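You operate a simulated robot arm through the tools that you are given. There is no shell and no other tool.

The job below is to be done with a simulated robot arm. You get a single attempt, and the scene is never put back.

TASK
Zero the counter and run the chain on 2 hooks at speed 2.
Fine: stop when the screen shows 2.

It is judged by the outcome, as a careful person would: the job done as asked, and still so three seconds after it is handed in. It fails if anything else is knocked over, pushed out of place, dropped, spilled or broken.

THE ROBOT
A 7-joint arm with a three-finger gripper, fixed in place. Base frame: the origin is at the foot of the arm, x ahead of it, y to its left, z up. Units: mm, degrees, N and s.
With the tool pointing down near the work surface it reaches from about 460 to 920 mm from the base axis. Its first joint turns from -166.0 to 166.0 degrees. Payload 2.69 kg.
The tool frame sits at the grasp point between the pads (the TCP): z along the fingers, y along the line on which they close. The tips reach 29 mm beyond it. The gripper opens to 120 mm. The gripper's body begins 78 mm behind the TCP.
Orientation is told as [roll, pitch, yaw] about the base's x, y, z axes, in that order, counted from this pose: with the fingers straight down and closing along the base's y, the tool's x points along the base's -x, its y along +y and its z along -z.

THE INTERFACE
- The arm moves only by the tool send_rows. Its argument "targets" is a list of rows, each a list of 7 numbers: the opening, from 0 (shut) to 1 (fully open), then the shift along the tool's x, y, z in mm, then the turn, a rotation vector about the tool's x, y, z in degrees. In form: [[hand, tx, ty, tz, ax, ay, az], ...]. A call has 1 to 20 rows; each row shifts and turns the commanded pose from where the row before left it, along the tool's axes as they then stand. Rows are played at 5 a second. More than 50 mm and 8.6 degrees between two rows, or a gripper value outside its range, and nothing of the call is played. A pose out of reach is approached as far as the arm can. The call stops where the force on the tool passes 40 N (or 10 N more than at its start, if that is more) or the arm is blocked; 0.2 s more then pass. Each finger halts on what it meets, pressing with about 20 N; the grip force reading is that of the motor and also rises with nothing between the fingers. The clock runs only during rows and for 0.2 s after the last one: add rows that do not move to give the fingers time. It gives the time, the measured TCP pose, the force on the tool (base axes), the opening and the grip force at its end, in the units of the frame above (readings bear some noise), with the torque about the TCP (base axes, N m) and any sound that the robot's microphone picked up.
- Cameras (640 x 400 px; columns grow to the right, rows downward): "scene" is fixed at [397.9, -651, 1896]; the picture's right is [0.93, -0.36, 0.00], its down [-0.24, -0.62, -0.75] and it looks along [0.27, 0.70, -0.66] (base axes); focal length 342 px, centre (320, 200). "wrist" rides on the gripper at [63, 0, -104] in the tool frame; the picture's right is [0.01, 1.00, 0.00], its down [-0.83, 0.00, -0.56] and it looks along [-0.56, 0.00, 0.83] (tool axes); focal length 275 px, centre (320, 200). There is no depth. A picture from a camera that has moved, and an enlarged one, comes with that camera's place and axes in the base frame and with its lens.
- grab_frame(camera): a new picture of that camera. The clock stands still meanwhile.
- lift_body(by): slides the trunk up (or, below 0, down) by that many mm; the arm rides with it, the base frame stays. It gives what a move gives, with no picture.
- zoom(camera, box): a new picture of the part [left, top, right, bottom] of that camera's present view, enlarged. The clock stands still meanwhile.
- hand_in(): hands the job in; it is judged then, once.

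Places have to be worked out from the pictures, the camera data and where the tool is seen. Open the gripper and draw the arm clear of the work before you hand the job in, unless the task says otherwise.

The tools are called after "Request:" by a JSON object that holds its "name" and its "arguments". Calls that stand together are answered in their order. send_rows: Moves the arm, as the interface text tells. Its arguments: {"type":"object","properties":{"targets":{"type":"array","items":{"type":"array","items":{"type":"number"}}}},"required":["targets"]} The other tools are called the same way: lift_body (by) slides the trunk up or down; grab_frame (camera) takes a picture; zoom (camera, box) takes an enlarged picture of a part of a camera's view; hand_in () hands the job in.

At the start:

```text
clock: 0.0
position: [475.3, -181.1, 1423.1]
ee_rot: [0.0, 0.0, 0.0]
wrist_force: [-1.1, 0.0, -0.2]
ft_torque: [-0.02, 0.02, -0.01]
opening: 119.9
grasp_force: 0.0
trunk travel left (down, up): [-500.0, 86.0]
```

scene: 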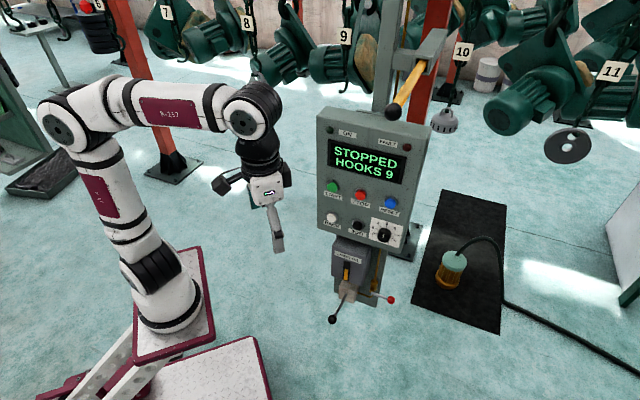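
wrist: 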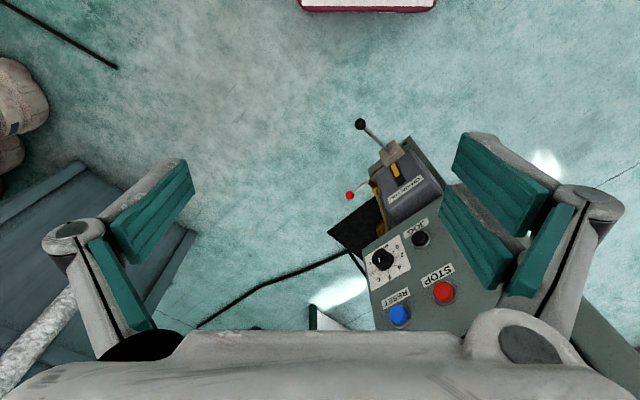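

I'll start by enlarging the panel to read its labels and controls.

Request:
{"name": "zoom", "arguments": {"camera": "scene", "box": [300, 90, 450, 210]}}

Request:
{"name": "zoom", "arguments": {"camera": "scene", "box": [300, 190, 450, 330]}}

Request:
{"name": "zoom", "arguments": {"camera": "wrist", "box": [320, 100, 520, 340]}}

Request:
{"name": "zoom", "arguments": {"camera": "scene", "box": [360, 0, 480, 120]}}

```text
3.33 times, centred on (375, 150) of scene
camera zoom: at [397.9, -651.0, 1896.0], right [0.93, -0.36, 0.0], down [-0.24, -0.62, -0.75], along [0.27, 0.7, -0.66], focal length 1139 px, centre (137, 367)
```

zoom: 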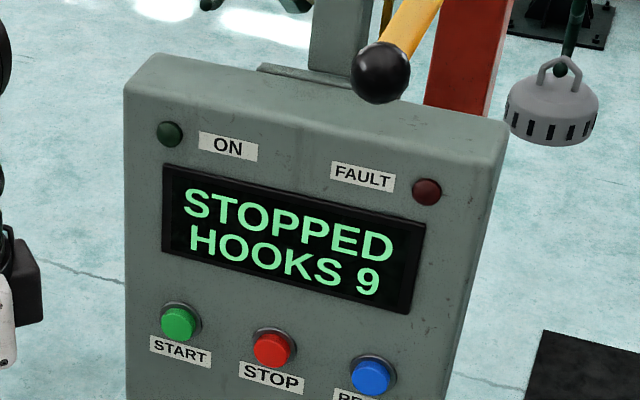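

```text
2.86 times, centred on (375, 260) of scene
camera zoom: at [397.9, -651.0, 1896.0], right [0.93, -0.36, 0.0], down [-0.24, -0.62, -0.75], along [0.27, 0.7, -0.66], focal length 976 px, centre (163, 29)
```

zoom: 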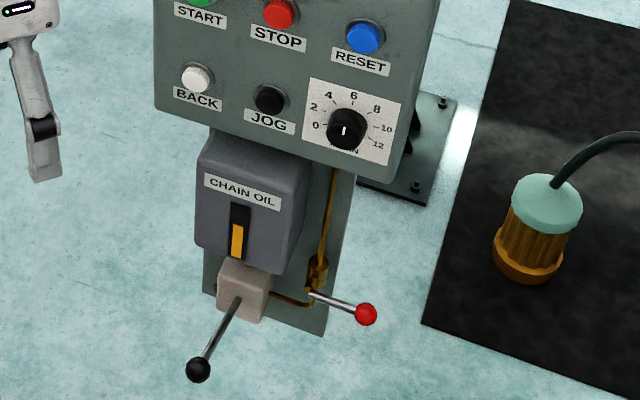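

```text
1.67 times, centred on (420, 220) of wrist
camera zoom: at [412.7, -180.6, 1525.6], right [-0.01, 1.0, 0.0], down [0.83, 0.0, 0.56], along [0.56, 0.0, -0.83], focal length 459 px, centre (153, 167)
```

zoom: 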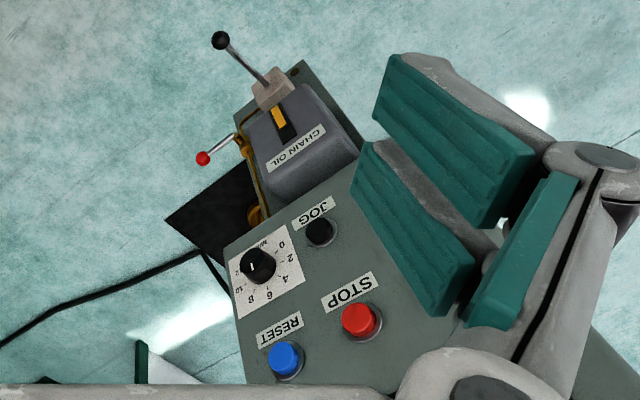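

```text
3.33 times, centred on (420, 60) of scene
camera zoom: at [397.9, -651.0, 1896.0], right [0.93, -0.36, 0.0], down [-0.24, -0.62, -0.75], along [0.27, 0.7, -0.66], focal length 1139 px, centre (-13, 667)
```

zoom: 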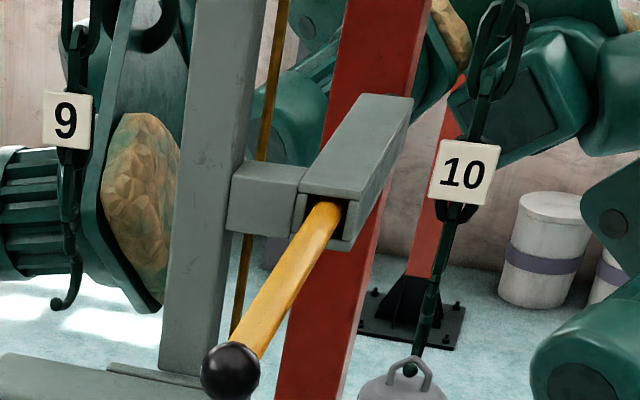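

Triangulating the two pictures puts the panel face vertical, facing about (-0.7,-0.71,0). STOP is near (785,21,1240), RESET near (850,-42,1240), and JOG sits about 127 mm below STOP. Next I'll look closely at the dial and the lamps.

Request:
{"name": "zoom", "arguments": {"camera": "scene", "box": [365, 210, 413, 250]}}

Request:
{"name": "zoom", "arguments": {"camera": "wrist", "box": [350, 220, 430, 300]}}

Request:
{"name": "zoom", "arguments": {"camera": "scene", "box": [315, 165, 415, 245]}}

```text
10.00 times, centred on (389, 230) of scene
camera zoom: at [397.9, -651.0, 1896.0], right [0.93, -0.36, 0.0], down [-0.24, -0.62, -0.75], along [0.27, 0.7, -0.66], focal length 3417 px, centre (-370, -100)
```

zoom: 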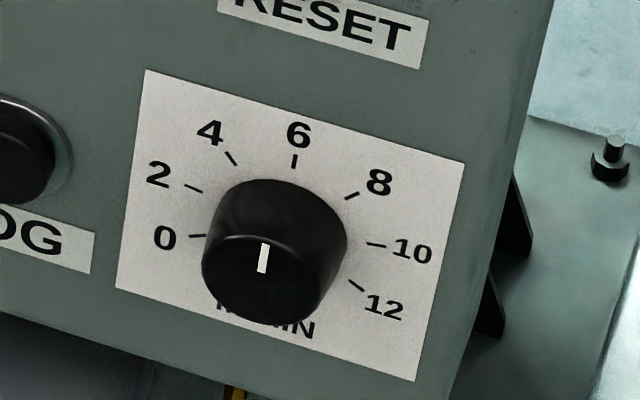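

```text
5.00 times, centred on (390, 260) of wrist
camera zoom: at [412.7, -180.6, 1525.6], right [-0.01, 1.0, 0.0], down [0.83, 0.0, 0.56], along [0.56, 0.0, -0.83], focal length 1376 px, centre (-30, -100)
```

zoom: 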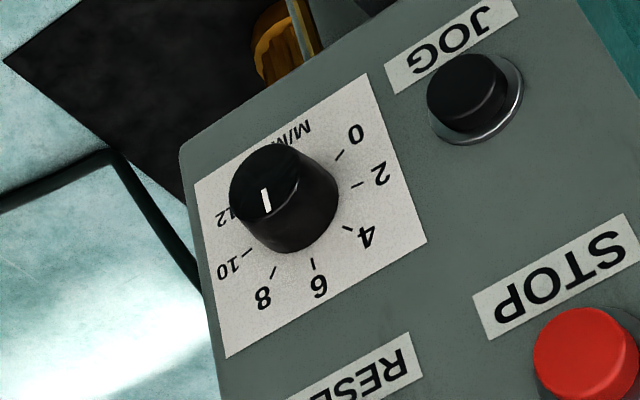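

```text
5.00 times, centred on (365, 205) of scene
camera zoom: at [397.9, -651.0, 1896.0], right [0.93, -0.36, 0.0], down [-0.24, -0.62, -0.75], along [0.27, 0.7, -0.66], focal length 1708 px, centre (95, 175)
```

zoom: 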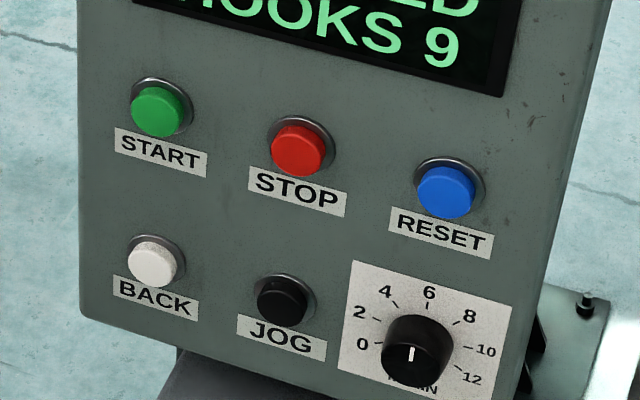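

The dial is in m/min and its pointer reads about 6, so it needs roughly 80° counter-clockwise to reach 2. I'll turn the tool so the fingers point horizontally into the panel: yaw 45°, then pitch up 90°, staying far from the panel.

Request:
{"name": "send_rows", "arguments": {"targets": [[1, 0, 0, 0, 0, 0, -7.5], [1, 0, 0, 0, 0, 0, -7.5], [1, 0, 0, 0, 0, 0, -7.5], [1, 0, 0, 0, 0, 0, -7.5], [1, 0, 0, 0, 0, 0, -7.5], [1, 0, 0, 0, 0, 0, -7.5], [1, 0, 0, 0, 0, -7.5, 0], [1, 0, 0, 0, 0, -7.5, 0], [1, 0, 0, 0, 0, -7.5, 0], [1, 0, 0, 0, 0, -7.5, 0], [1, 0, 0, 0, 0, -7.5, 0], [1, 0, 0, 0, 0, -7.5, 0], [1, 0, 0, 0, 0, 0, 0]]}}

```text
clock: 2.8
position: [475.5, -180.5, 1422.7]
ee_rot: [0.0, -45.1, 45.1]
wrist_force: [0.2, 1.1, 0.4]
ft_torque: [-0.01, -0.01, 0.02]
opening: 120.3
grasp_force: 0.0
trunk travel left (down, up): [-500.0, 86.0]
```

The tool is at 45° yaw and 45° tilt and free of contact. I'll look from both cameras before I finish the tilt.

Request:
{"name": "grab_frame", "arguments": {"camera": "wrist"}}

Request:
{"name": "grab_frame", "arguments": {"camera": "scene"}}

```text
taken
camera wrist: at [392.0, -264.5, 1450.7], right [-0.71, 0.7, 0.0], down [0.13, 0.14, 0.98], along [0.69, 0.7, -0.19], focal length 275 px, centre (320, 200)
```

wrist: 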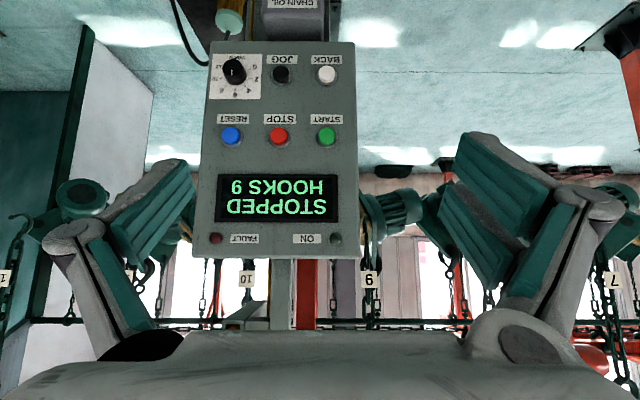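

```text
taken
```

scene: 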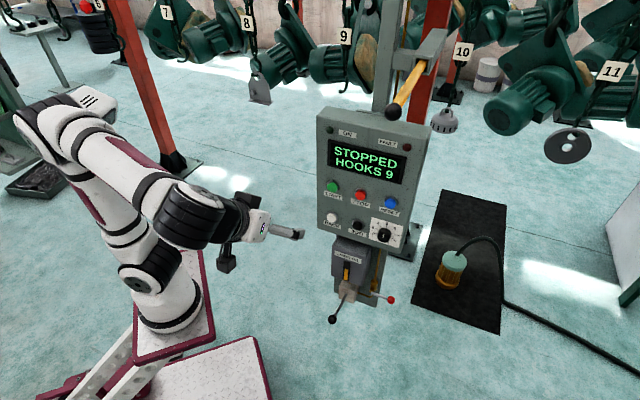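

The wrist camera now sees the panel nearly square-on, so I'll enlarge it to measure the button spacing and dial angles.

Request:
{"name": "zoom", "arguments": {"camera": "wrist", "box": [200, 40, 360, 160]}}

Request:
{"name": "zoom", "arguments": {"camera": "wrist", "box": [205, 45, 269, 105]}}

Request:
{"name": "zoom", "arguments": {"camera": "wrist", "box": [180, 230, 380, 340]}}

```text
3.33 times, centred on (280, 100) of wrist
camera zoom: at [392.0, -264.5, 1450.7], right [-0.71, 0.7, 0.0], down [0.13, 0.14, 0.98], along [0.69, 0.7, -0.19], focal length 918 px, centre (453, 533)
```

zoom: 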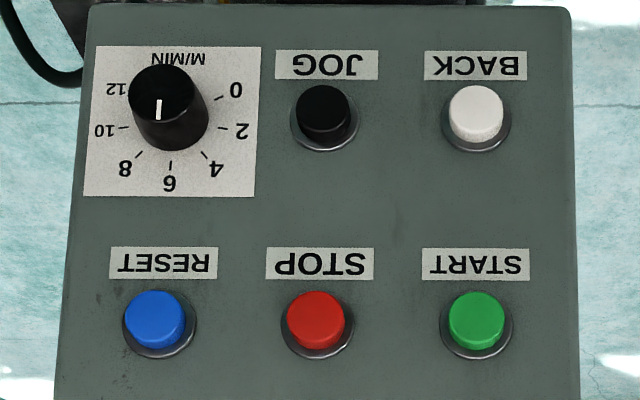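

```text
6.67 times, centred on (237, 75) of wrist
camera zoom: at [392.0, -264.5, 1450.7], right [-0.71, 0.7, 0.0], down [0.13, 0.14, 0.98], along [0.69, 0.7, -0.19], focal length 1835 px, centre (873, 1033)
```

zoom: 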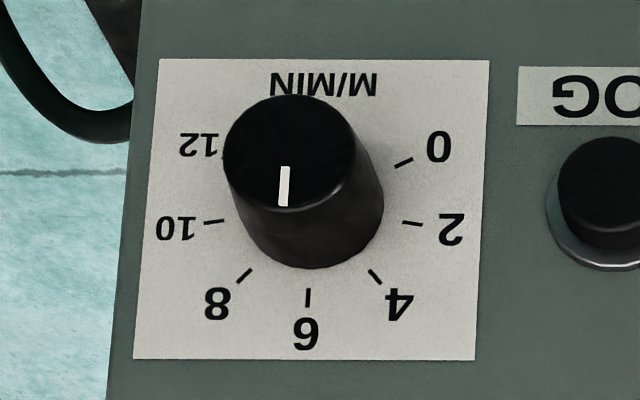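

```text
3.20 times, centred on (280, 285) of wrist
camera zoom: at [392.0, -264.5, 1450.7], right [-0.71, 0.7, 0.0], down [0.13, 0.14, 0.98], along [0.69, 0.7, -0.19], focal length 881 px, centre (448, -72)
```

zoom: 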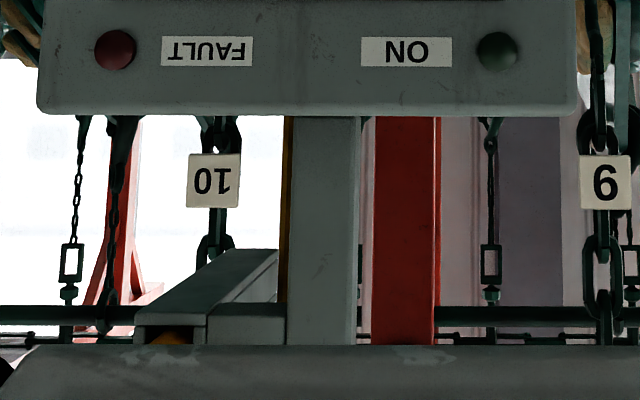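

The panel is square to the tool at 45° yaw, buttons are about 90 mm apart, and the rows sit at z≈1238 and z≈1105. I'll finish the tilt to horizontal, close the fingers, then move to a point 100 mm short of RESET, going down first.

Request:
{"name": "send_rows", "arguments": {"targets": [[0, 0, 0, 0, 0, -7.5, 0], [0, 0, 0, 0, 0, -7.5, 0], [0, 0, 0, 0, 0, -7.5, 0], [0, 0, 0, 0, 0, -7.5, 0], [0, 0, 0, 0, 0, -7.5, 0], [0, 0, 0, 0, 0, -7.5, 0], [0, 40, 0, 0, 0, 0, 0], [0, 40, -15, 0, 0, 0, 0], [0, 40, -15, 15, 0, 0, 0], [0, 35, -20, 15, 0, 0, 0], [0, 30, -25, 25, 0, 0, 0], [0, 0, -30, 30, 0, 0, 0], [0, 0, -30, 30, 0, 0, 0], [0, 0, -31, 30, 0, 0, 0], [0, 0, 0, 0, 0, 0, 0]]}}

Request:
{"name": "grab_frame", "arguments": {"camera": "wrist"}}

Request:
{"name": "grab_frame", "arguments": {"camera": "scene"}}

```text
clock: 6.0
position: [698.1, -195.3, 1234.5]
ee_rot: [90.7, -90.0, -45.7]
wrist_force: [0.3, 0.0, 0.9]
ft_torque: [-0.01, 0.03, -0.01]
opening: 0.0
grasp_force: 20.2
trunk travel left (down, up): [-500.0, 86.0]
```

```text
taken
camera wrist: at [624.8, -269.5, 1170.4], right [-0.71, 0.71, 0.0], down [-0.4, -0.39, 0.83], along [0.59, 0.59, 0.56], focal length 275 px, centre (320, 200)
```

wrist: 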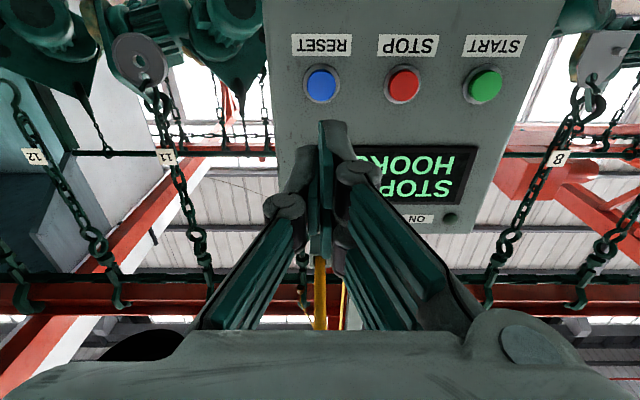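

```text
taken
```

scene: 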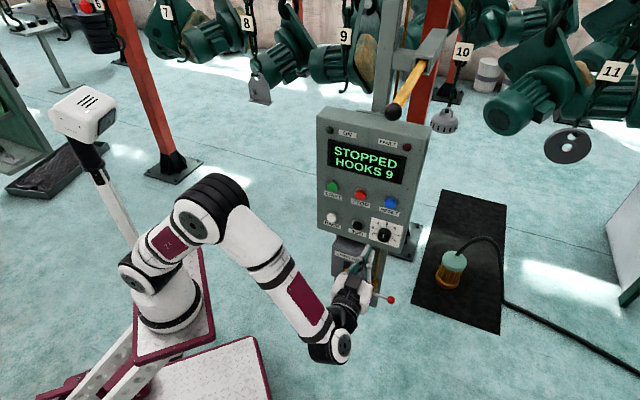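

The fingers are aligned with RESET in height and column, with about 185 mm between tip and cap. I'll approach 150 mm and then check.

Request:
{"name": "send_rows", "arguments": {"targets": [[0, 0, 0, 35, 0, 0, 0], [0, 0, 0, 35, 0, 0, 0], [0, 0, 0, 35, 0, 0, 0], [0, 0, 0, 30, 0, 0, 0], [0, 0, 0, 15, 0, 0, 0], [0, 0, 0, 0, 0, 0, 0]]}}

Request:
{"name": "grab_frame", "arguments": {"camera": "wrist"}}

Request:
{"name": "zoom", "arguments": {"camera": "scene", "box": [300, 90, 450, 250]}}

```text
clock: 7.4
position: [803.0, -89.0, 1238.4]
ee_rot: [81.4, -89.9, -36.5]
wrist_force: [-0.8, 0.3, 0.1]
ft_torque: [-0.03, 0.0, 0.0]
opening: 0.0
grasp_force: 19.9
trunk travel left (down, up): [-500.0, 86.0]
```

```text
taken
camera wrist: at [730.0, -162.8, 1173.9], right [-0.71, 0.71, 0.0], down [-0.4, -0.39, 0.83], along [0.59, 0.59, 0.56], focal length 275 px, centre (320, 200)
```

wrist: 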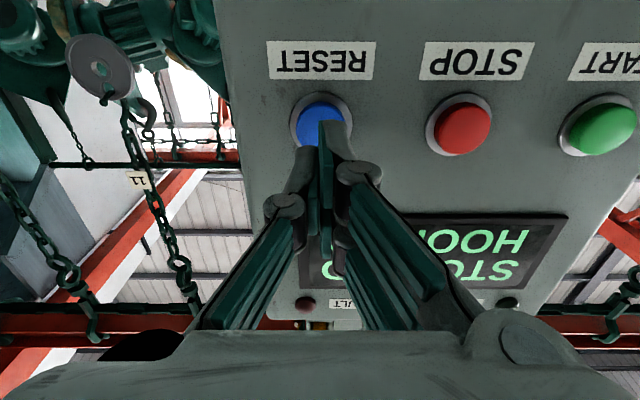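

```text
2.50 times, centred on (375, 170) of scene
camera zoom: at [397.9, -651.0, 1896.0], right [0.93, -0.36, 0.0], down [-0.24, -0.62, -0.75], along [0.27, 0.7, -0.66], focal length 854 px, centre (182, 275)
```

zoom: 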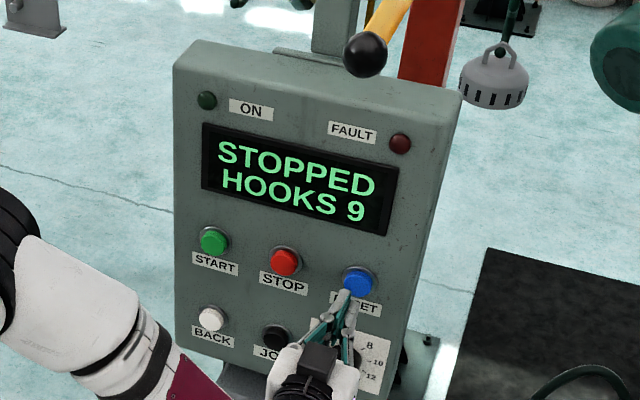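

The tips are lined up with RESET and about 35 mm away, slightly high and slightly left. I'll correct 4 mm down and 3 mm to the panel's right, then push in with small steps.

Request:
{"name": "send_rows", "arguments": {"targets": [[0, 4, -3, 10, 0, 0, 0], [0, 0, 0, 8, 0, 0, 0], [0, 0, 0, 6, 0, 0, 0], [0, 0, 0, 4, 0, 0, 0], [0, 0, 0, 3, 0, 0, 0], [0, 0, 0, 3, 0, 0, 0]]}}

Request:
{"name": "grab_frame", "arguments": {"camera": "wrist"}}

Request:
{"name": "zoom", "arguments": {"camera": "scene", "box": [300, 90, 450, 250]}}

```text
clock: 8.8
position: [826.9, -65.3, 1233.8]
ee_rot: [143.2, -90.0, -98.1]
wrist_force: [-1.2, -0.5, -0.3]
ft_torque: [0.01, 0.01, 0.0]
opening: 0.0
grasp_force: 20.1
trunk travel left (down, up): [-500.0, 86.0]
```

```text
taken
camera wrist: at [754.6, -140.6, 1168.8], right [-0.71, 0.71, 0.0], down [-0.4, -0.39, 0.83], along [0.59, 0.59, 0.56], focal length 275 px, centre (320, 200)
```

wrist: 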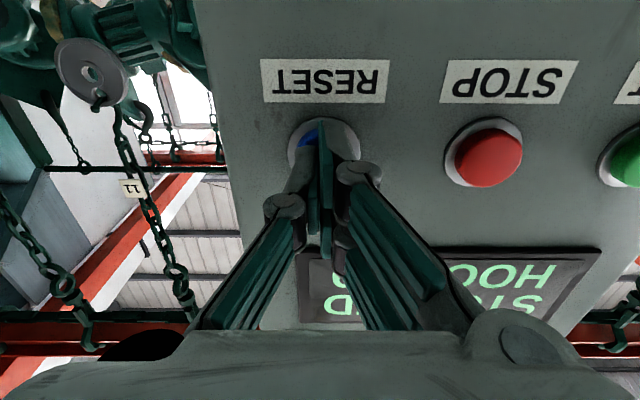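

```text
2.50 times, centred on (375, 170) of scene
camera zoom: at [397.9, -651.0, 1896.0], right [0.93, -0.36, 0.0], down [-0.24, -0.62, -0.75], along [0.27, 0.7, -0.66], focal length 854 px, centre (182, 275)
```

zoom: 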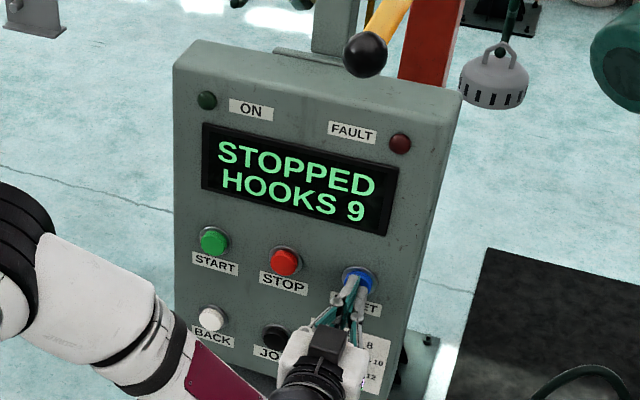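

The tips are right at the cap with no force yet, so I'll continue in 2 to 3 mm steps until the button clicks.

Request:
{"name": "send_rows", "arguments": {"targets": [[0, 0, 0, 2, 0, 0, 0], [0, 0, 0, 2, 0, 0, 0], [0, 0, 0, 2, 0, 0, 0], [0, 0, 0, 2, 0, 0, 0], [0, 0, 0, 0, 0, 0, 0]]}}

Request:
{"name": "zoom", "arguments": {"camera": "scene", "box": [300, 90, 450, 250]}}

```text
clock: 10.0
position: [834.0, -62.2, 1231.7]
ee_rot: [27.3, -90.0, 17.8]
wrist_force: [-3.4, -3.8, -1.4]
ft_torque: [-0.01, -0.02, 0.04]
opening: 6.1
grasp_force: 28.6
trunk travel left (down, up): [-500.0, 86.0]
heard: click
```

```text
2.50 times, centred on (375, 170) of scene
camera zoom: at [397.9, -651.0, 1896.0], right [0.93, -0.36, 0.0], down [-0.24, -0.62, -0.75], along [0.27, 0.7, -0.66], focal length 854 px, centre (182, 275)
```

zoom: 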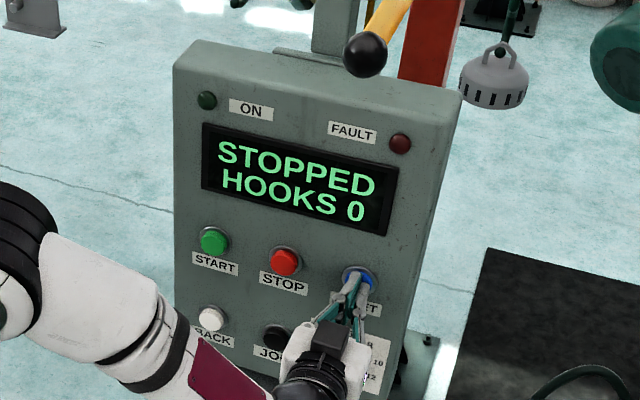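

The counter reads 0 after the click. I'll back off 100 mm, open partway, and drop to the dial's height to look at it.

Request:
{"name": "send_rows", "arguments": {"targets": [[0, 0, 0, -25, 0, 0, 0], [0, 0, 0, -35, 0, 0, 0], [0.65, 0, 0, -48, 0, 0, 0], [0.65, 45, 0, 0, 0, 0, 0], [0.65, 45, 0, 0, 0, 0, 0], [0.65, 41, 0, 0, 0, 0, 0], [0.65, 0, 0, 0, 0, 0, 0]]}}

Request:
{"name": "grab_frame", "arguments": {"camera": "wrist"}}

Request:
{"name": "grab_frame", "arguments": {"camera": "scene"}}

```text
clock: 11.6
position: [756.1, -137.5, 1102.5]
ee_rot: [-65.3, -89.9, 110.2]
wrist_force: [0.0, 0.6, -0.4]
ft_torque: [0.0, -0.02, -0.03]
opening: 77.8
grasp_force: 0.0
trunk travel left (down, up): [-500.0, 86.0]
```

```text
taken
camera wrist: at [683.8, -210.8, 1038.6], right [-0.71, 0.71, -0.01], down [-0.4, -0.39, 0.83], along [0.59, 0.59, 0.56], focal length 275 px, centre (320, 200)
```

wrist: 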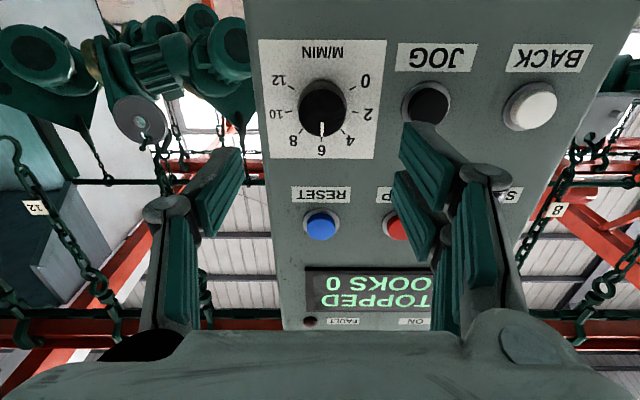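

```text
taken
```

scene: 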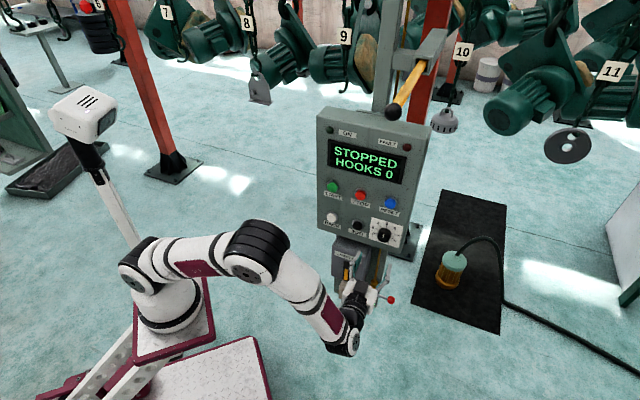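

RESET worked (HOOKS 0). I'll enlarge the dial to centre the gripper on the knob.

Request:
{"name": "zoom", "arguments": {"camera": "wrist", "box": [250, 30, 410, 170]}}

```text
2.86 times, centred on (330, 100) of wrist
camera zoom: at [683.8, -210.8, 1038.6], right [-0.71, 0.71, -0.01], down [-0.4, -0.39, 0.83], along [0.59, 0.59, 0.56], focal length 786 px, centre (291, 486)
```

zoom: 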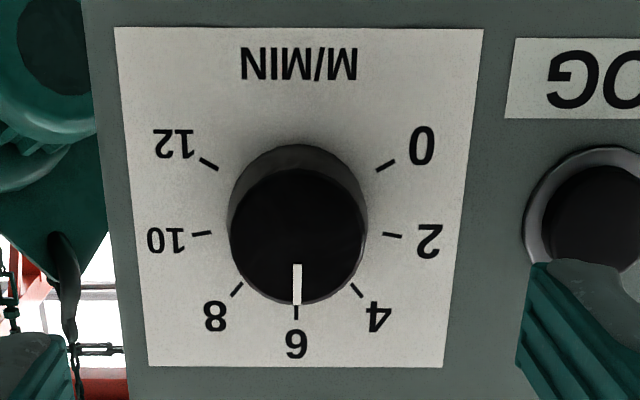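

The knob is about 39 mm across, 4.5 mm above and 2 mm to the tool's +y of the TCP, with the panel face about 146 mm ahead. The ticks are 40° apart, so 6→2 is 80° counter-clockwise. I'll correct the alignment and test the 80° wrist turn in free air first.

Request:
{"name": "send_rows", "arguments": {"targets": [[0.65, -4.5, 2, 0, 0, 0, 0], [0.65, 0, 0, 0, 0, 0, -8], [0.65, 0, 0, 0, 0, 0, -8], [0.65, 0, 0, 0, 0, 0, -8], [0.65, 0, 0, 0, 0, 0, -8], [0.65, 0, 0, 0, 0, 0, -8], [0.65, 0, 0, 0, 0, 0, -8], [0.65, 0, 0, 0, 0, 0, -8], [0.65, 0, 0, 0, 0, 0, -8], [0.65, 0, 0, 0, 0, 0, -8], [0.65, 0, 0, 0, 0, 0, -8], [0.65, 0, 0, 0, 0, 0, 0]]}}

Request:
{"name": "grab_frame", "arguments": {"camera": "wrist"}}

Request:
{"name": "grab_frame", "arguments": {"camera": "scene"}}

```text
clock: 14.2
position: [903.6, -150.8, 1155.3]
ee_rot: [-89.3, -22.2, 134.8]
wrist_force: [0.0, 0.0, -0.3]
ft_torque: [0.01, 0.01, 0.01]
opening: 78.2
grasp_force: 0.1
out of reach, approached as far as the arm can: row 3, 4, 6, 7, 8, 9, 10, 11
trunk travel left (down, up): [-500.0, 86.0]
```

```text
taken
camera wrist: at [871.9, -267.5, 1132.2], right [-0.27, 0.26, -0.93], down [-0.94, 0.15, 0.32], along [0.22, 0.95, 0.2], focal length 275 px, centre (320, 200)
```

wrist: 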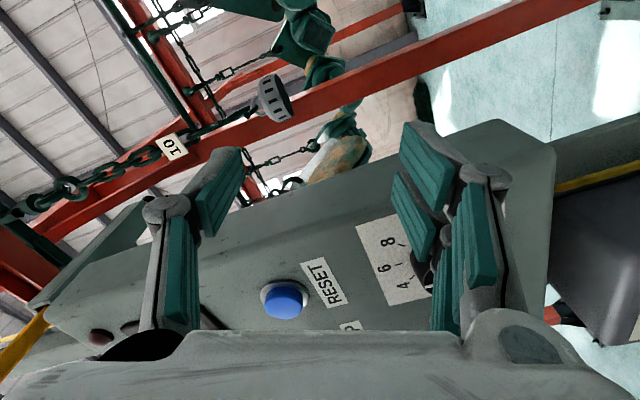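

```text
taken
```

scene: 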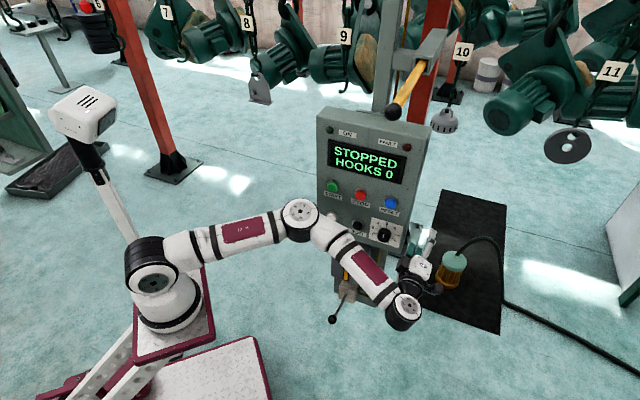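

The reading shows the wrist reaches a limit just past 0° in that direction, and the arm drifted to the panel's right without touching anything. I'll turn back a few rows at a time and check that it returns to the same pose.

Request:
{"name": "send_rows", "arguments": {"targets": [[0.65, 0, 0, 0, 0, 0, 8], [0.65, 0, 0, 0, 0, 0, 8], [0.65, 0, 0, 0, 0, 0, 8]]}}

Request:
{"name": "grab_frame", "arguments": {"camera": "scene"}}

```text
clock: 15.0
position: [903.4, -151.0, 1155.4]
ee_rot: [-89.8, -45.5, 134.8]
wrist_force: [-0.6, 0.9, -0.5]
ft_torque: [-0.01, 0.0, 0.01]
opening: 78.0
grasp_force: 0.2
trunk travel left (down, up): [-500.0, 86.0]
```

```text
taken
```

scene: 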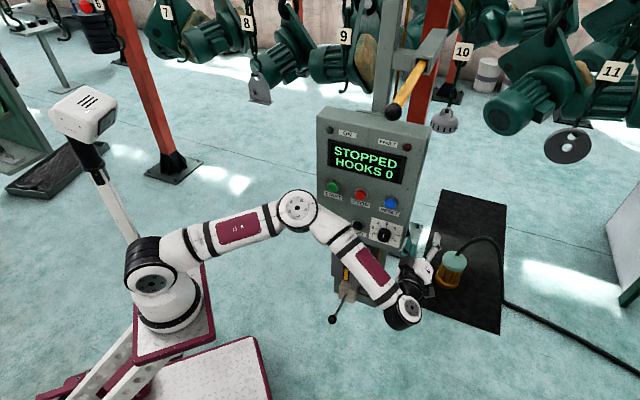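

The tool still points along the panel normal; only its position and roll drifted. I'll back straight away from the panel, undo the remaining roll, and check.

Request:
{"name": "send_rows", "arguments": {"targets": [[0.65, 0, 0, -30, 0, 0, 0], [0.65, 0, 0, -35, 0, 0, 0], [0.65, 0, 0, -30, 0, 0, 0], [0.65, 0, 0, 0, 0, 0, 8], [0.65, 0, 0, 0, 0, 0, 8], [0.65, 0, 0, 0, 0, 0, 8], [0.65, 0, 0, 0, 0, 0, 0]]}}

Request:
{"name": "grab_frame", "arguments": {"camera": "wrist"}}

Request:
{"name": "grab_frame", "arguments": {"camera": "scene"}}

```text
clock: 16.6
position: [836.5, -217.8, 1155.3]
ee_rot: [-89.7, -69.5, 134.6]
wrist_force: [0.3, -0.6, 0.4]
ft_torque: [-0.01, 0.02, -0.02]
opening: 78.0
grasp_force: 0.2
trunk travel left (down, up): [-500.0, 86.0]
```

```text
taken
camera wrist: at [778.8, -308.6, 1096.1], right [-0.66, 0.66, -0.35], down [-0.6, -0.18, 0.78], along [0.45, 0.73, 0.52], focal length 275 px, centre (320, 200)
```

wrist: 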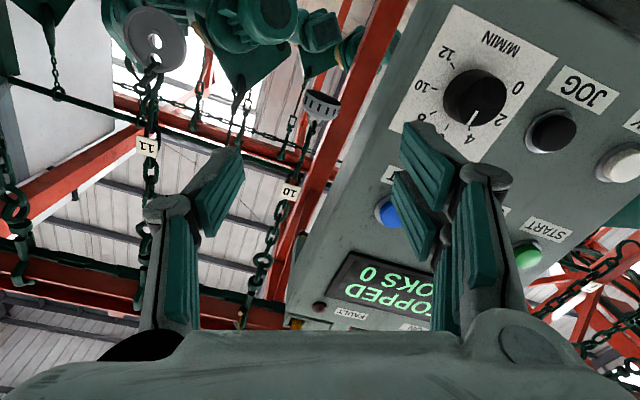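

```text
taken
```

scene: 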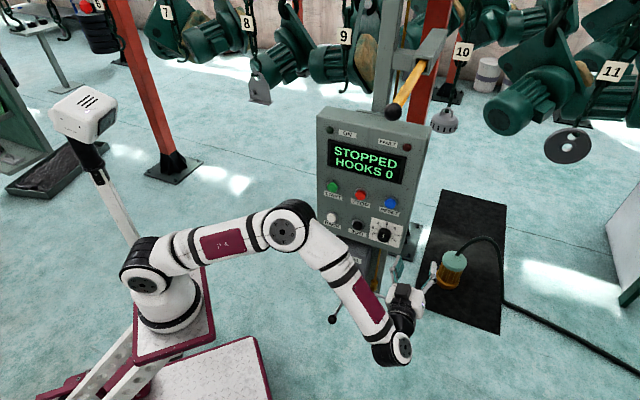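

Nothing was touched and the roll is now −20°. I'll finish levelling and slide back to the dial's axis at the same standoff.

Request:
{"name": "send_rows", "arguments": {"targets": [[0.65, 0, 0, 0, 0, 0, 8], [0.65, 0, 0, 0, 0, 0, 8], [0.65, 0, 0, 0, 0, 0, 4.5], [0.65, 12, 29, 0, 0, 0, 0], [0.65, 12, 29, 0, 0, 0, 0], [0.65, 12, 29, 0, 0, 0, 0], [0.65, 12, 29, 0, 0, 0, 0], [0.65, 0, 0, 0, 0, 0, 0]]}}

Request:
{"name": "grab_frame", "arguments": {"camera": "wrist"}}

Request:
{"name": "grab_frame", "arguments": {"camera": "scene"}}

```text
clock: 18.4
position: [754.3, -135.9, 1110.1]
ee_rot: [-24.4, -89.8, 69.3]
wrist_force: [0.3, -0.1, -0.2]
ft_torque: [0.0, -0.03, -0.01]
opening: 78.2
grasp_force: 0.1
trunk travel left (down, up): [-500.0, 86.0]
```

```text
taken
camera wrist: at [681.0, -210.5, 1046.1], right [-0.71, 0.71, -0.01], down [-0.4, -0.39, 0.83], along [0.59, 0.59, 0.55], focal length 275 px, centre (320, 200)
```

wrist: 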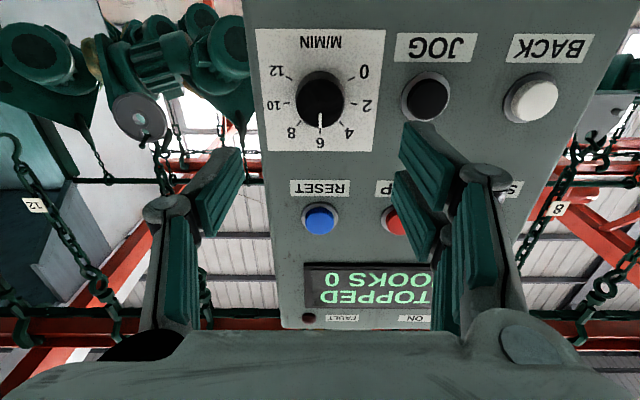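

```text
taken
```

scene: 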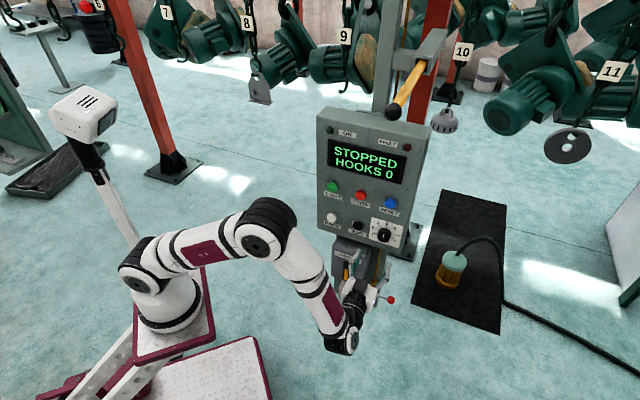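

Back on the dial axis. I'll test the opposite roll direction in free air, 40° first.

Request:
{"name": "send_rows", "arguments": {"targets": [[0.65, 0, 0, 0, 0, 0, 8], [0.65, 0, 0, 0, 0, 0, 8], [0.65, 0, 0, 0, 0, 0, 8], [0.65, 0, 0, 0, 0, 0, 8], [0.65, 0, 0, 0, 0, 0, 8], [0.65, 0, 0, 0, 0, 0, 0]]}}

```text
clock: 19.8
position: [754.4, -135.9, 1107.8]
ee_rot: [89.7, -49.9, -45.0]
wrist_force: [0.5, -1.0, 0.6]
ft_torque: [-0.02, -0.05, -0.02]
opening: 78.1
grasp_force: 0.1
trunk travel left (down, up): [-500.0, 86.0]
```

The +40° roll is reached with the position held. I'll try another 40°.

Request:
{"name": "send_rows", "arguments": {"targets": [[0.65, 0, 0, 0, 0, 0, 8], [0.65, 0, 0, 0, 0, 0, 8], [0.65, 0, 0, 0, 0, 0, 8], [0.65, 0, 0, 0, 0, 0, 8], [0.65, 0, 0, 0, 0, 0, 8], [0.65, 0, 0, 0, 0, 0, 0]]}}

Request:
{"name": "grab_frame", "arguments": {"camera": "wrist"}}

Request:
{"name": "grab_frame", "arguments": {"camera": "scene"}}

```text
clock: 21.2
position: [754.1, -137.7, 1107.9]
ee_rot: [89.9, -9.9, -45.1]
wrist_force: [-0.3, 0.7, -0.8]
ft_torque: [0.05, -0.03, -0.02]
opening: 78.0
grasp_force: 0.1
trunk travel left (down, up): [-500.0, 86.0]
```

```text
taken
camera wrist: at [636.7, -167.1, 1095.8], right [-0.12, 0.13, 0.98], down [0.18, -0.97, 0.15], along [0.98, 0.2, 0.1], focal length 275 px, centre (320, 200)
```

wrist: 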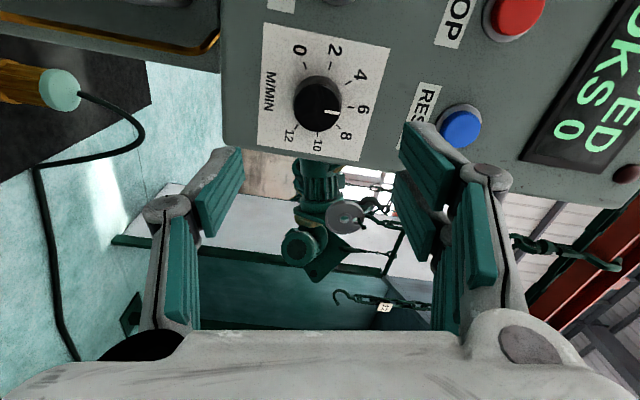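

```text
taken
```

scene: 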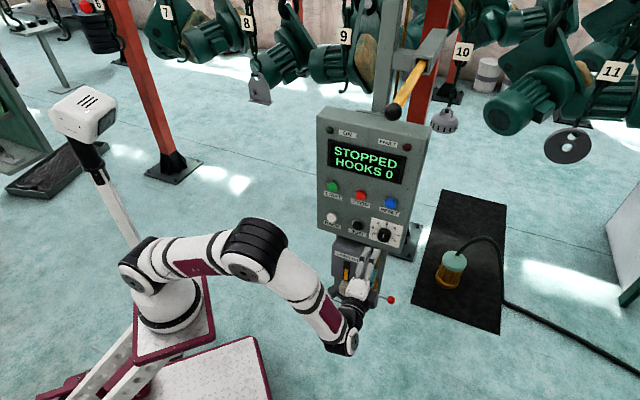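

The full +80° pose is reachable and still centred on the knob, so turning back to 0° gives the needed 80° CCW. I'll narrow the opening slightly and advance 85 mm towards the knob.

Request:
{"name": "send_rows", "arguments": {"targets": [[0.6, 0, 0, 25, 0, 0, 0], [0.6, 0, 0, 25, 0, 0, 0], [0.6, 0, 0, 20, 0, 0, 0], [0.6, 0, 0, 15, 0, 0, 0], [0.6, 0, 0, 0, 0, 0, 0]]}}

Request:
{"name": "grab_frame", "arguments": {"camera": "wrist"}}

Request:
{"name": "zoom", "arguments": {"camera": "scene", "box": [340, 200, 430, 270]}}

```text
clock: 22.4
position: [815.7, -78.0, 1106.8]
ee_rot: [89.9, -10.1, -45.1]
wrist_force: [-0.7, 0.4, 0.1]
ft_torque: [0.03, 0.0, 0.0]
opening: 72.1
grasp_force: 0.0
trunk travel left (down, up): [-500.0, 86.0]
```

```text
taken
camera wrist: at [698.9, -107.9, 1094.9], right [-0.12, 0.13, 0.98], down [0.18, -0.97, 0.15], along [0.98, 0.2, 0.1], focal length 275 px, centre (320, 200)
```

wrist: 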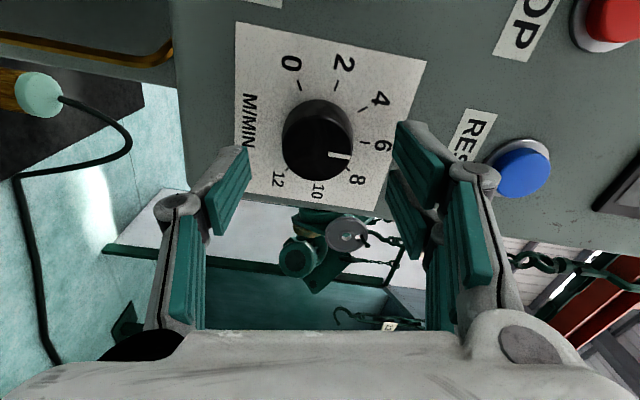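

```text
5.71 times, centred on (385, 235) of scene
camera zoom: at [397.9, -651.0, 1896.0], right [0.93, -0.36, 0.0], down [-0.24, -0.62, -0.75], along [0.27, 0.7, -0.66], focal length 1952 px, centre (-51, 0)
```

zoom: 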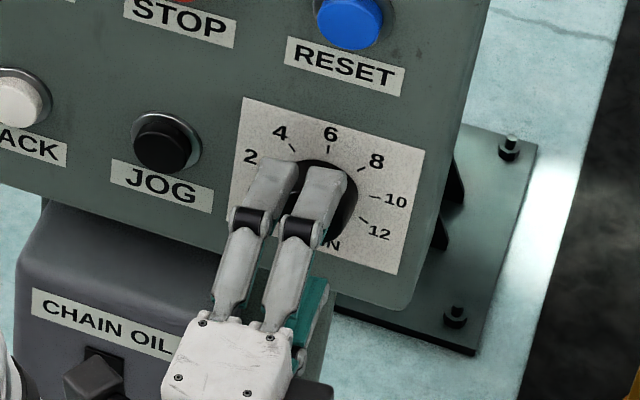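

The knob is centred within a millimetre and the tips have about 34 mm left to the panel face. I'll advance 28 mm and close on the knob.

Request:
{"name": "send_rows", "arguments": {"targets": [[0.6, 0, 0, 10, 0, 0, 0], [0.6, 0, 0, 8, 0, 0, 0], [0.6, 0, 0, 6, 0, 0, 0], [0.6, 0, 0, 4, 0, 0, 0], [0.6, 0, 0, 0, 0, 0, 0]]}}

Request:
{"name": "grab_frame", "arguments": {"camera": "wrist"}}

Request:
{"name": "zoom", "arguments": {"camera": "scene", "box": [340, 200, 430, 270]}}

```text
clock: 23.6
position: [834.6, -58.2, 1107.3]
ee_rot: [90.0, -10.2, -45.1]
wrist_force: [-0.1, 0.2, -0.1]
ft_torque: [0.0, -0.01, 0.01]
opening: 71.8
grasp_force: 0.2
trunk travel left (down, up): [-500.0, 86.0]
```

```text
taken
camera wrist: at [717.4, -87.6, 1095.1], right [-0.12, 0.13, 0.98], down [0.18, -0.97, 0.15], along [0.98, 0.2, 0.1], focal length 275 px, centre (320, 200)
```

wrist: 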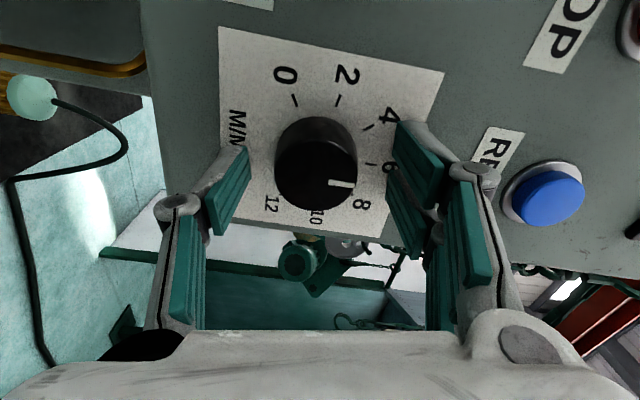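

```text
5.71 times, centred on (385, 235) of scene
camera zoom: at [397.9, -651.0, 1896.0], right [0.93, -0.36, 0.0], down [-0.24, -0.62, -0.75], along [0.27, 0.7, -0.66], focal length 1952 px, centre (-51, 0)
```

zoom: 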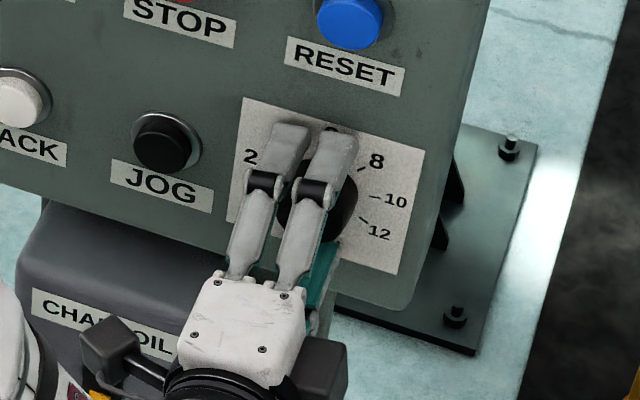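

By the picture the tips may already be close to the panel face, so I'll enlarge it to measure the gap before closing.

Request:
{"name": "zoom", "arguments": {"camera": "wrist", "box": [210, 60, 450, 240]}}

Request:
{"name": "zoom", "arguments": {"camera": "scene", "box": [365, 210, 413, 250]}}

```text
2.22 times, centred on (330, 150) of wrist
camera zoom: at [717.4, -87.6, 1095.1], right [-0.12, 0.13, 0.98], down [0.18, -0.97, 0.15], along [0.98, 0.2, 0.1], focal length 612 px, centre (298, 311)
```

zoom: 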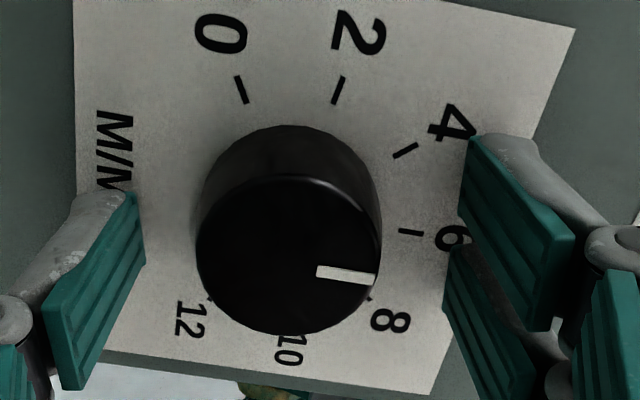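

```text
10.00 times, centred on (389, 230) of scene
camera zoom: at [397.9, -651.0, 1896.0], right [0.93, -0.36, 0.0], down [-0.24, -0.62, -0.75], along [0.27, 0.7, -0.66], focal length 3417 px, centre (-370, -100)
```

zoom: 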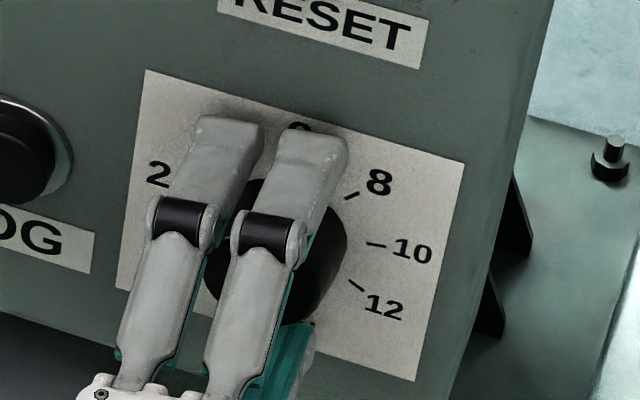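

Combining the readings, the tips overlap the knob by about 20 mm and are within a few mm of the panel. I'll back off 4 mm for clearance and close on the knob.

Request:
{"name": "send_rows", "arguments": {"targets": [[0.6, 0, 0, -4, 0, 0, 0], [0.45, 0, 0, 0, 0, 0, 0], [0.3, 0, 0, 0, 0, 0, 0], [0.25, 0, 0, 0, 0, 0, 0], [0.25, 0, 0, 0, 0, 0, 0]]}}

Request:
{"name": "grab_frame", "arguments": {"camera": "wrist"}}

```text
clock: 24.8
position: [831.2, -60.7, 1104.9]
ee_rot: [89.8, -10.0, -45.1]
wrist_force: [-3.1, -1.3, -15.2]
ft_torque: [-0.31, 0.27, -0.18]
opening: 40.0
grasp_force: 45.0
trunk travel left (down, up): [-500.0, 86.0]
```

```text
taken
camera wrist: at [714.2, -91.0, 1093.6], right [-0.12, 0.13, 0.98], down [0.18, -0.97, 0.15], along [0.98, 0.2, 0.09], focal length 275 px, centre (320, 200)
```

wrist: 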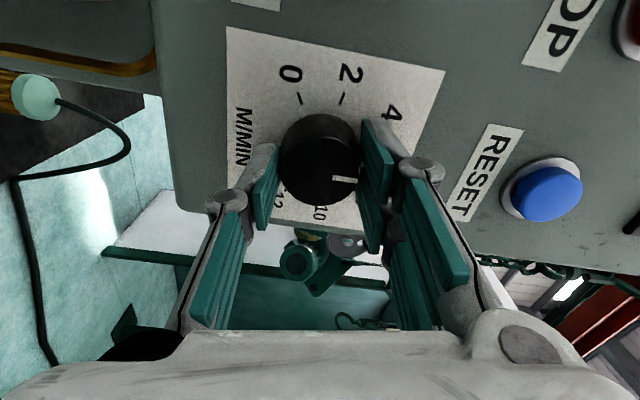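

The knob is gripped at 40 mm opening, with about 15 N sideways load because the arm sits about 2 mm high. I'll relieve that by shifting down 2 mm and turn the first 24°.

Request:
{"name": "send_rows", "arguments": {"targets": [[0.25, 0, -2, 0, 0, 0, 0], [0.25, 0, 0, 0, 0, 0, -6], [0.25, 0, 0, 0, 0, 0, -6], [0.25, 0, 0, 0, 0, 0, -6], [0.25, 0, 0, 0, 0, 0, -6], [0.25, 0, 0, 0, 0, 0, 0]]}}

Request:
{"name": "grab_frame", "arguments": {"camera": "wrist"}}

```text
clock: 26.2
position: [832.2, -61.5, 1106.6]
ee_rot: [89.8, -34.2, -45.0]
wrist_force: [-18.3, -2.6, -10.1]
ft_torque: [0.29, -0.29, -0.4]
opening: 39.3
grasp_force: 45.1
trunk travel left (down, up): [-500.0, 86.0]
```

```text
taken
camera wrist: at [721.2, -98.2, 1069.2], right [-0.4, 0.4, 0.83], down [0.09, -0.88, 0.47], along [0.91, 0.26, 0.31], focal length 275 px, centre (320, 200)
```

wrist: 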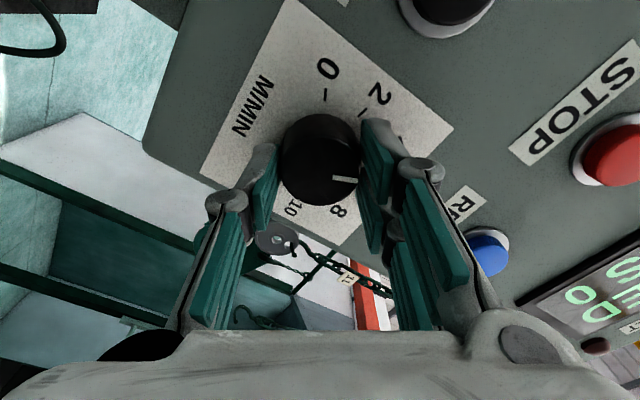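

The knob is turning with the fingers and its mark is fixed relative to the gripper. There is about 15 N along tool +x and some push-back from the panel, so I'll ease off 1.5 mm in each and turn 24° more.

Request:
{"name": "send_rows", "arguments": {"targets": [[0.25, 1.5, 0, -1.5, 0, 0, 0], [0.25, 0, 0, 0, 0, 0, -6], [0.25, 0, 0, 0, 0, 0, -6], [0.25, 0, 0, 0, 0, 0, -6], [0.25, 0, 0, 0, 0, 0, -6], [0.25, 0, 0, 0, 0, 0, 0]]}}

Request:
{"name": "grab_frame", "arguments": {"camera": "wrist"}}

```text
clock: 27.6
position: [831.1, -60.6, 1106.5]
ee_rot: [90.2, -58.1, -45.3]
wrist_force: [15.2, -1.6, 5.6]
ft_torque: [0.32, -0.3, -0.23]
opening: 39.6
grasp_force: 44.8
trunk travel left (down, up): [-500.0, 86.0]
```

```text
taken
camera wrist: at [734.4, -111.2, 1051.2], right [-0.6, 0.6, 0.52], down [-0.09, -0.7, 0.71], along [0.79, 0.38, 0.47], focal length 275 px, centre (320, 200)
```

wrist: 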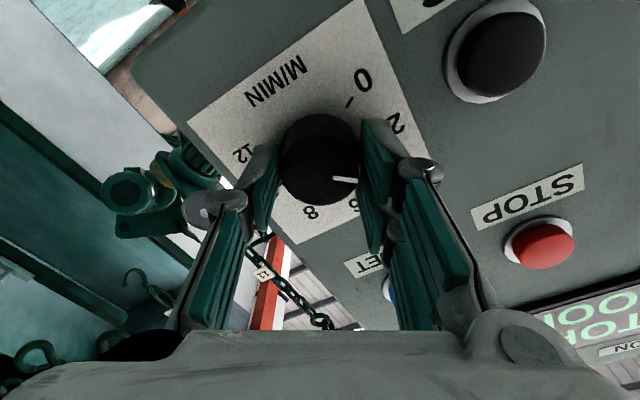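

The knob has followed 48° so far. I'll turn the remaining 32°.

Request:
{"name": "send_rows", "arguments": {"targets": [[0.25, -0.8, 0, 0.5, 0, 0, 0], [0.25, 0, 0, 0, 0, 0, -6], [0.25, 0, 0, 0, 0, 0, -6], [0.25, 0, 0, 0, 0, 0, -6], [0.25, 0, 0, 0, 0, 0, -6], [0.25, 0, 0, 0, 0, 0, -6], [0.25, 0, 0, 0, 0, 0, -2], [0.25, 0, 0, 0, 0, 0, 0]]}}

Request:
{"name": "grab_frame", "arguments": {"camera": "wrist"}}

Request:
{"name": "zoom", "arguments": {"camera": "wrist", "box": [230, 60, 410, 240]}}

```text
clock: 29.4
position: [831.3, -60.9, 1106.5]
ee_rot: [-68.4, -89.7, 113.2]
wrist_force: [5.7, -3.1, 18.2]
ft_torque: [0.69, -0.7, -0.01]
opening: 39.5
grasp_force: 45.3
trunk travel left (down, up): [-500.0, 86.0]
```

```text
taken
camera wrist: at [757.5, -134.7, 1042.3], right [-0.71, 0.71, -0.01], down [-0.4, -0.39, 0.83], along [0.59, 0.59, 0.55], focal length 275 px, centre (320, 200)
```

wrist: 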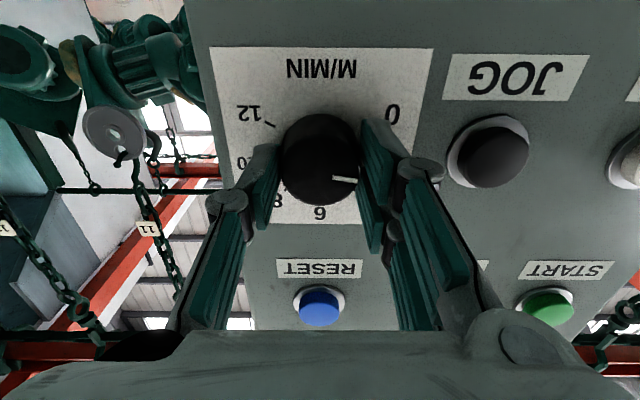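

```text
2.22 times, centred on (320, 150) of wrist
camera zoom: at [757.5, -134.7, 1042.3], right [-0.71, 0.71, -0.01], down [-0.4, -0.39, 0.83], along [0.59, 0.59, 0.55], focal length 612 px, centre (320, 311)
```

zoom: 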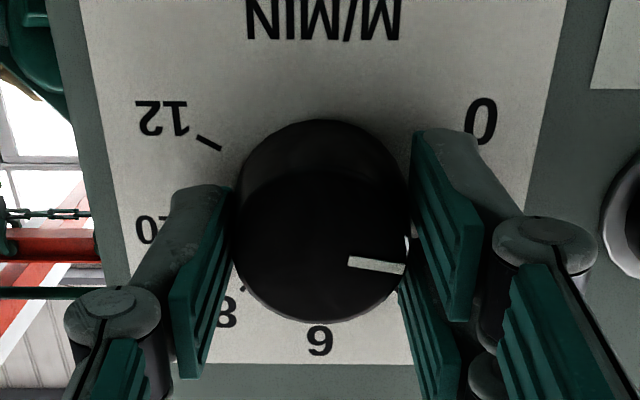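

The mark now sits near the 2 direction. I'll open, back off 80 mm, and read the dial.

Request:
{"name": "send_rows", "arguments": {"targets": [[0.4, 0, 0, 0, 0, 0, 0], [0.6, 0, 0, 0, 0, 0, 0], [0.6, 0, 0, 0, 0, 0, 0], [0.6, 0, 0, -40, 0, 0, 0], [0.6, 0, 0, -40, 0, 0, 0], [0.6, 0, 0, -20, 0, 0, 0], [0.6, 0, 0, 0, 0, 0, 0]]}}

Request:
{"name": "zoom", "arguments": {"camera": "wrist", "box": [240, 20, 420, 180]}}

Request:
{"name": "zoom", "arguments": {"camera": "scene", "box": [365, 210, 413, 250]}}

Request:
{"name": "grab_frame", "arguments": {"camera": "scene"}}

```text
clock: 31.0
position: [758.5, -129.9, 1104.4]
ee_rot: [-23.6, -89.8, 68.5]
wrist_force: [0.0, -0.2, 0.1]
ft_torque: [0.01, 0.0, -0.03]
opening: 72.0
grasp_force: 0.0
trunk travel left (down, up): [-500.0, 86.0]
```

```text
2.50 times, centred on (330, 100) of wrist
camera zoom: at [685.1, -204.5, 1040.6], right [-0.71, 0.71, -0.01], down [-0.4, -0.39, 0.83], along [0.59, 0.59, 0.55], focal length 688 px, centre (295, 450)
```

zoom: 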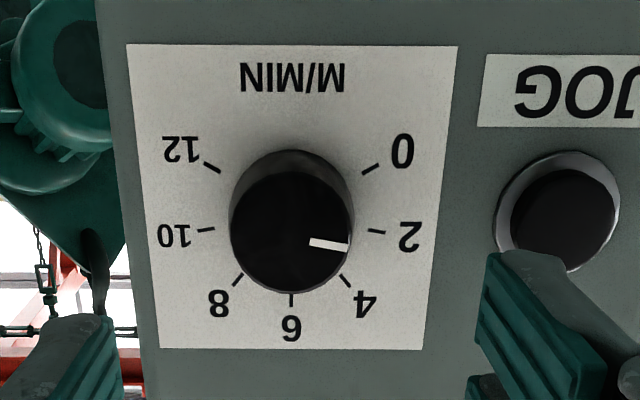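

```text
10.00 times, centred on (389, 230) of scene
camera zoom: at [397.9, -651.0, 1896.0], right [0.93, -0.36, 0.0], down [-0.24, -0.62, -0.75], along [0.27, 0.7, -0.66], focal length 3417 px, centre (-370, -100)
```

zoom: 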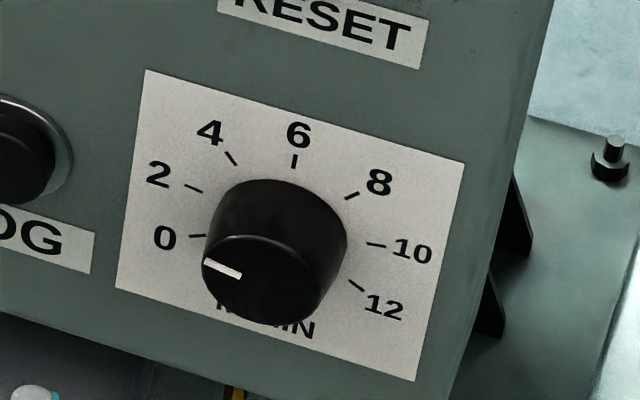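

```text
taken
```

scene: 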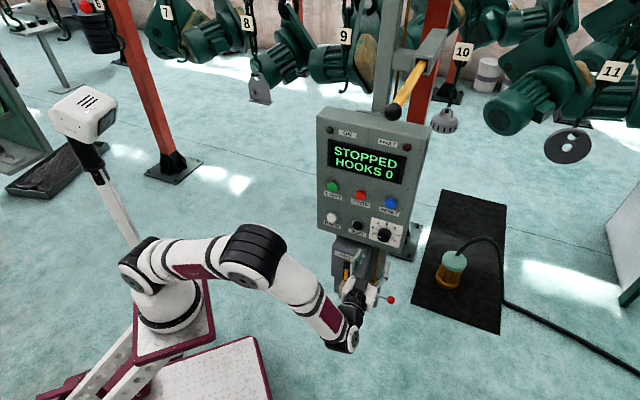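

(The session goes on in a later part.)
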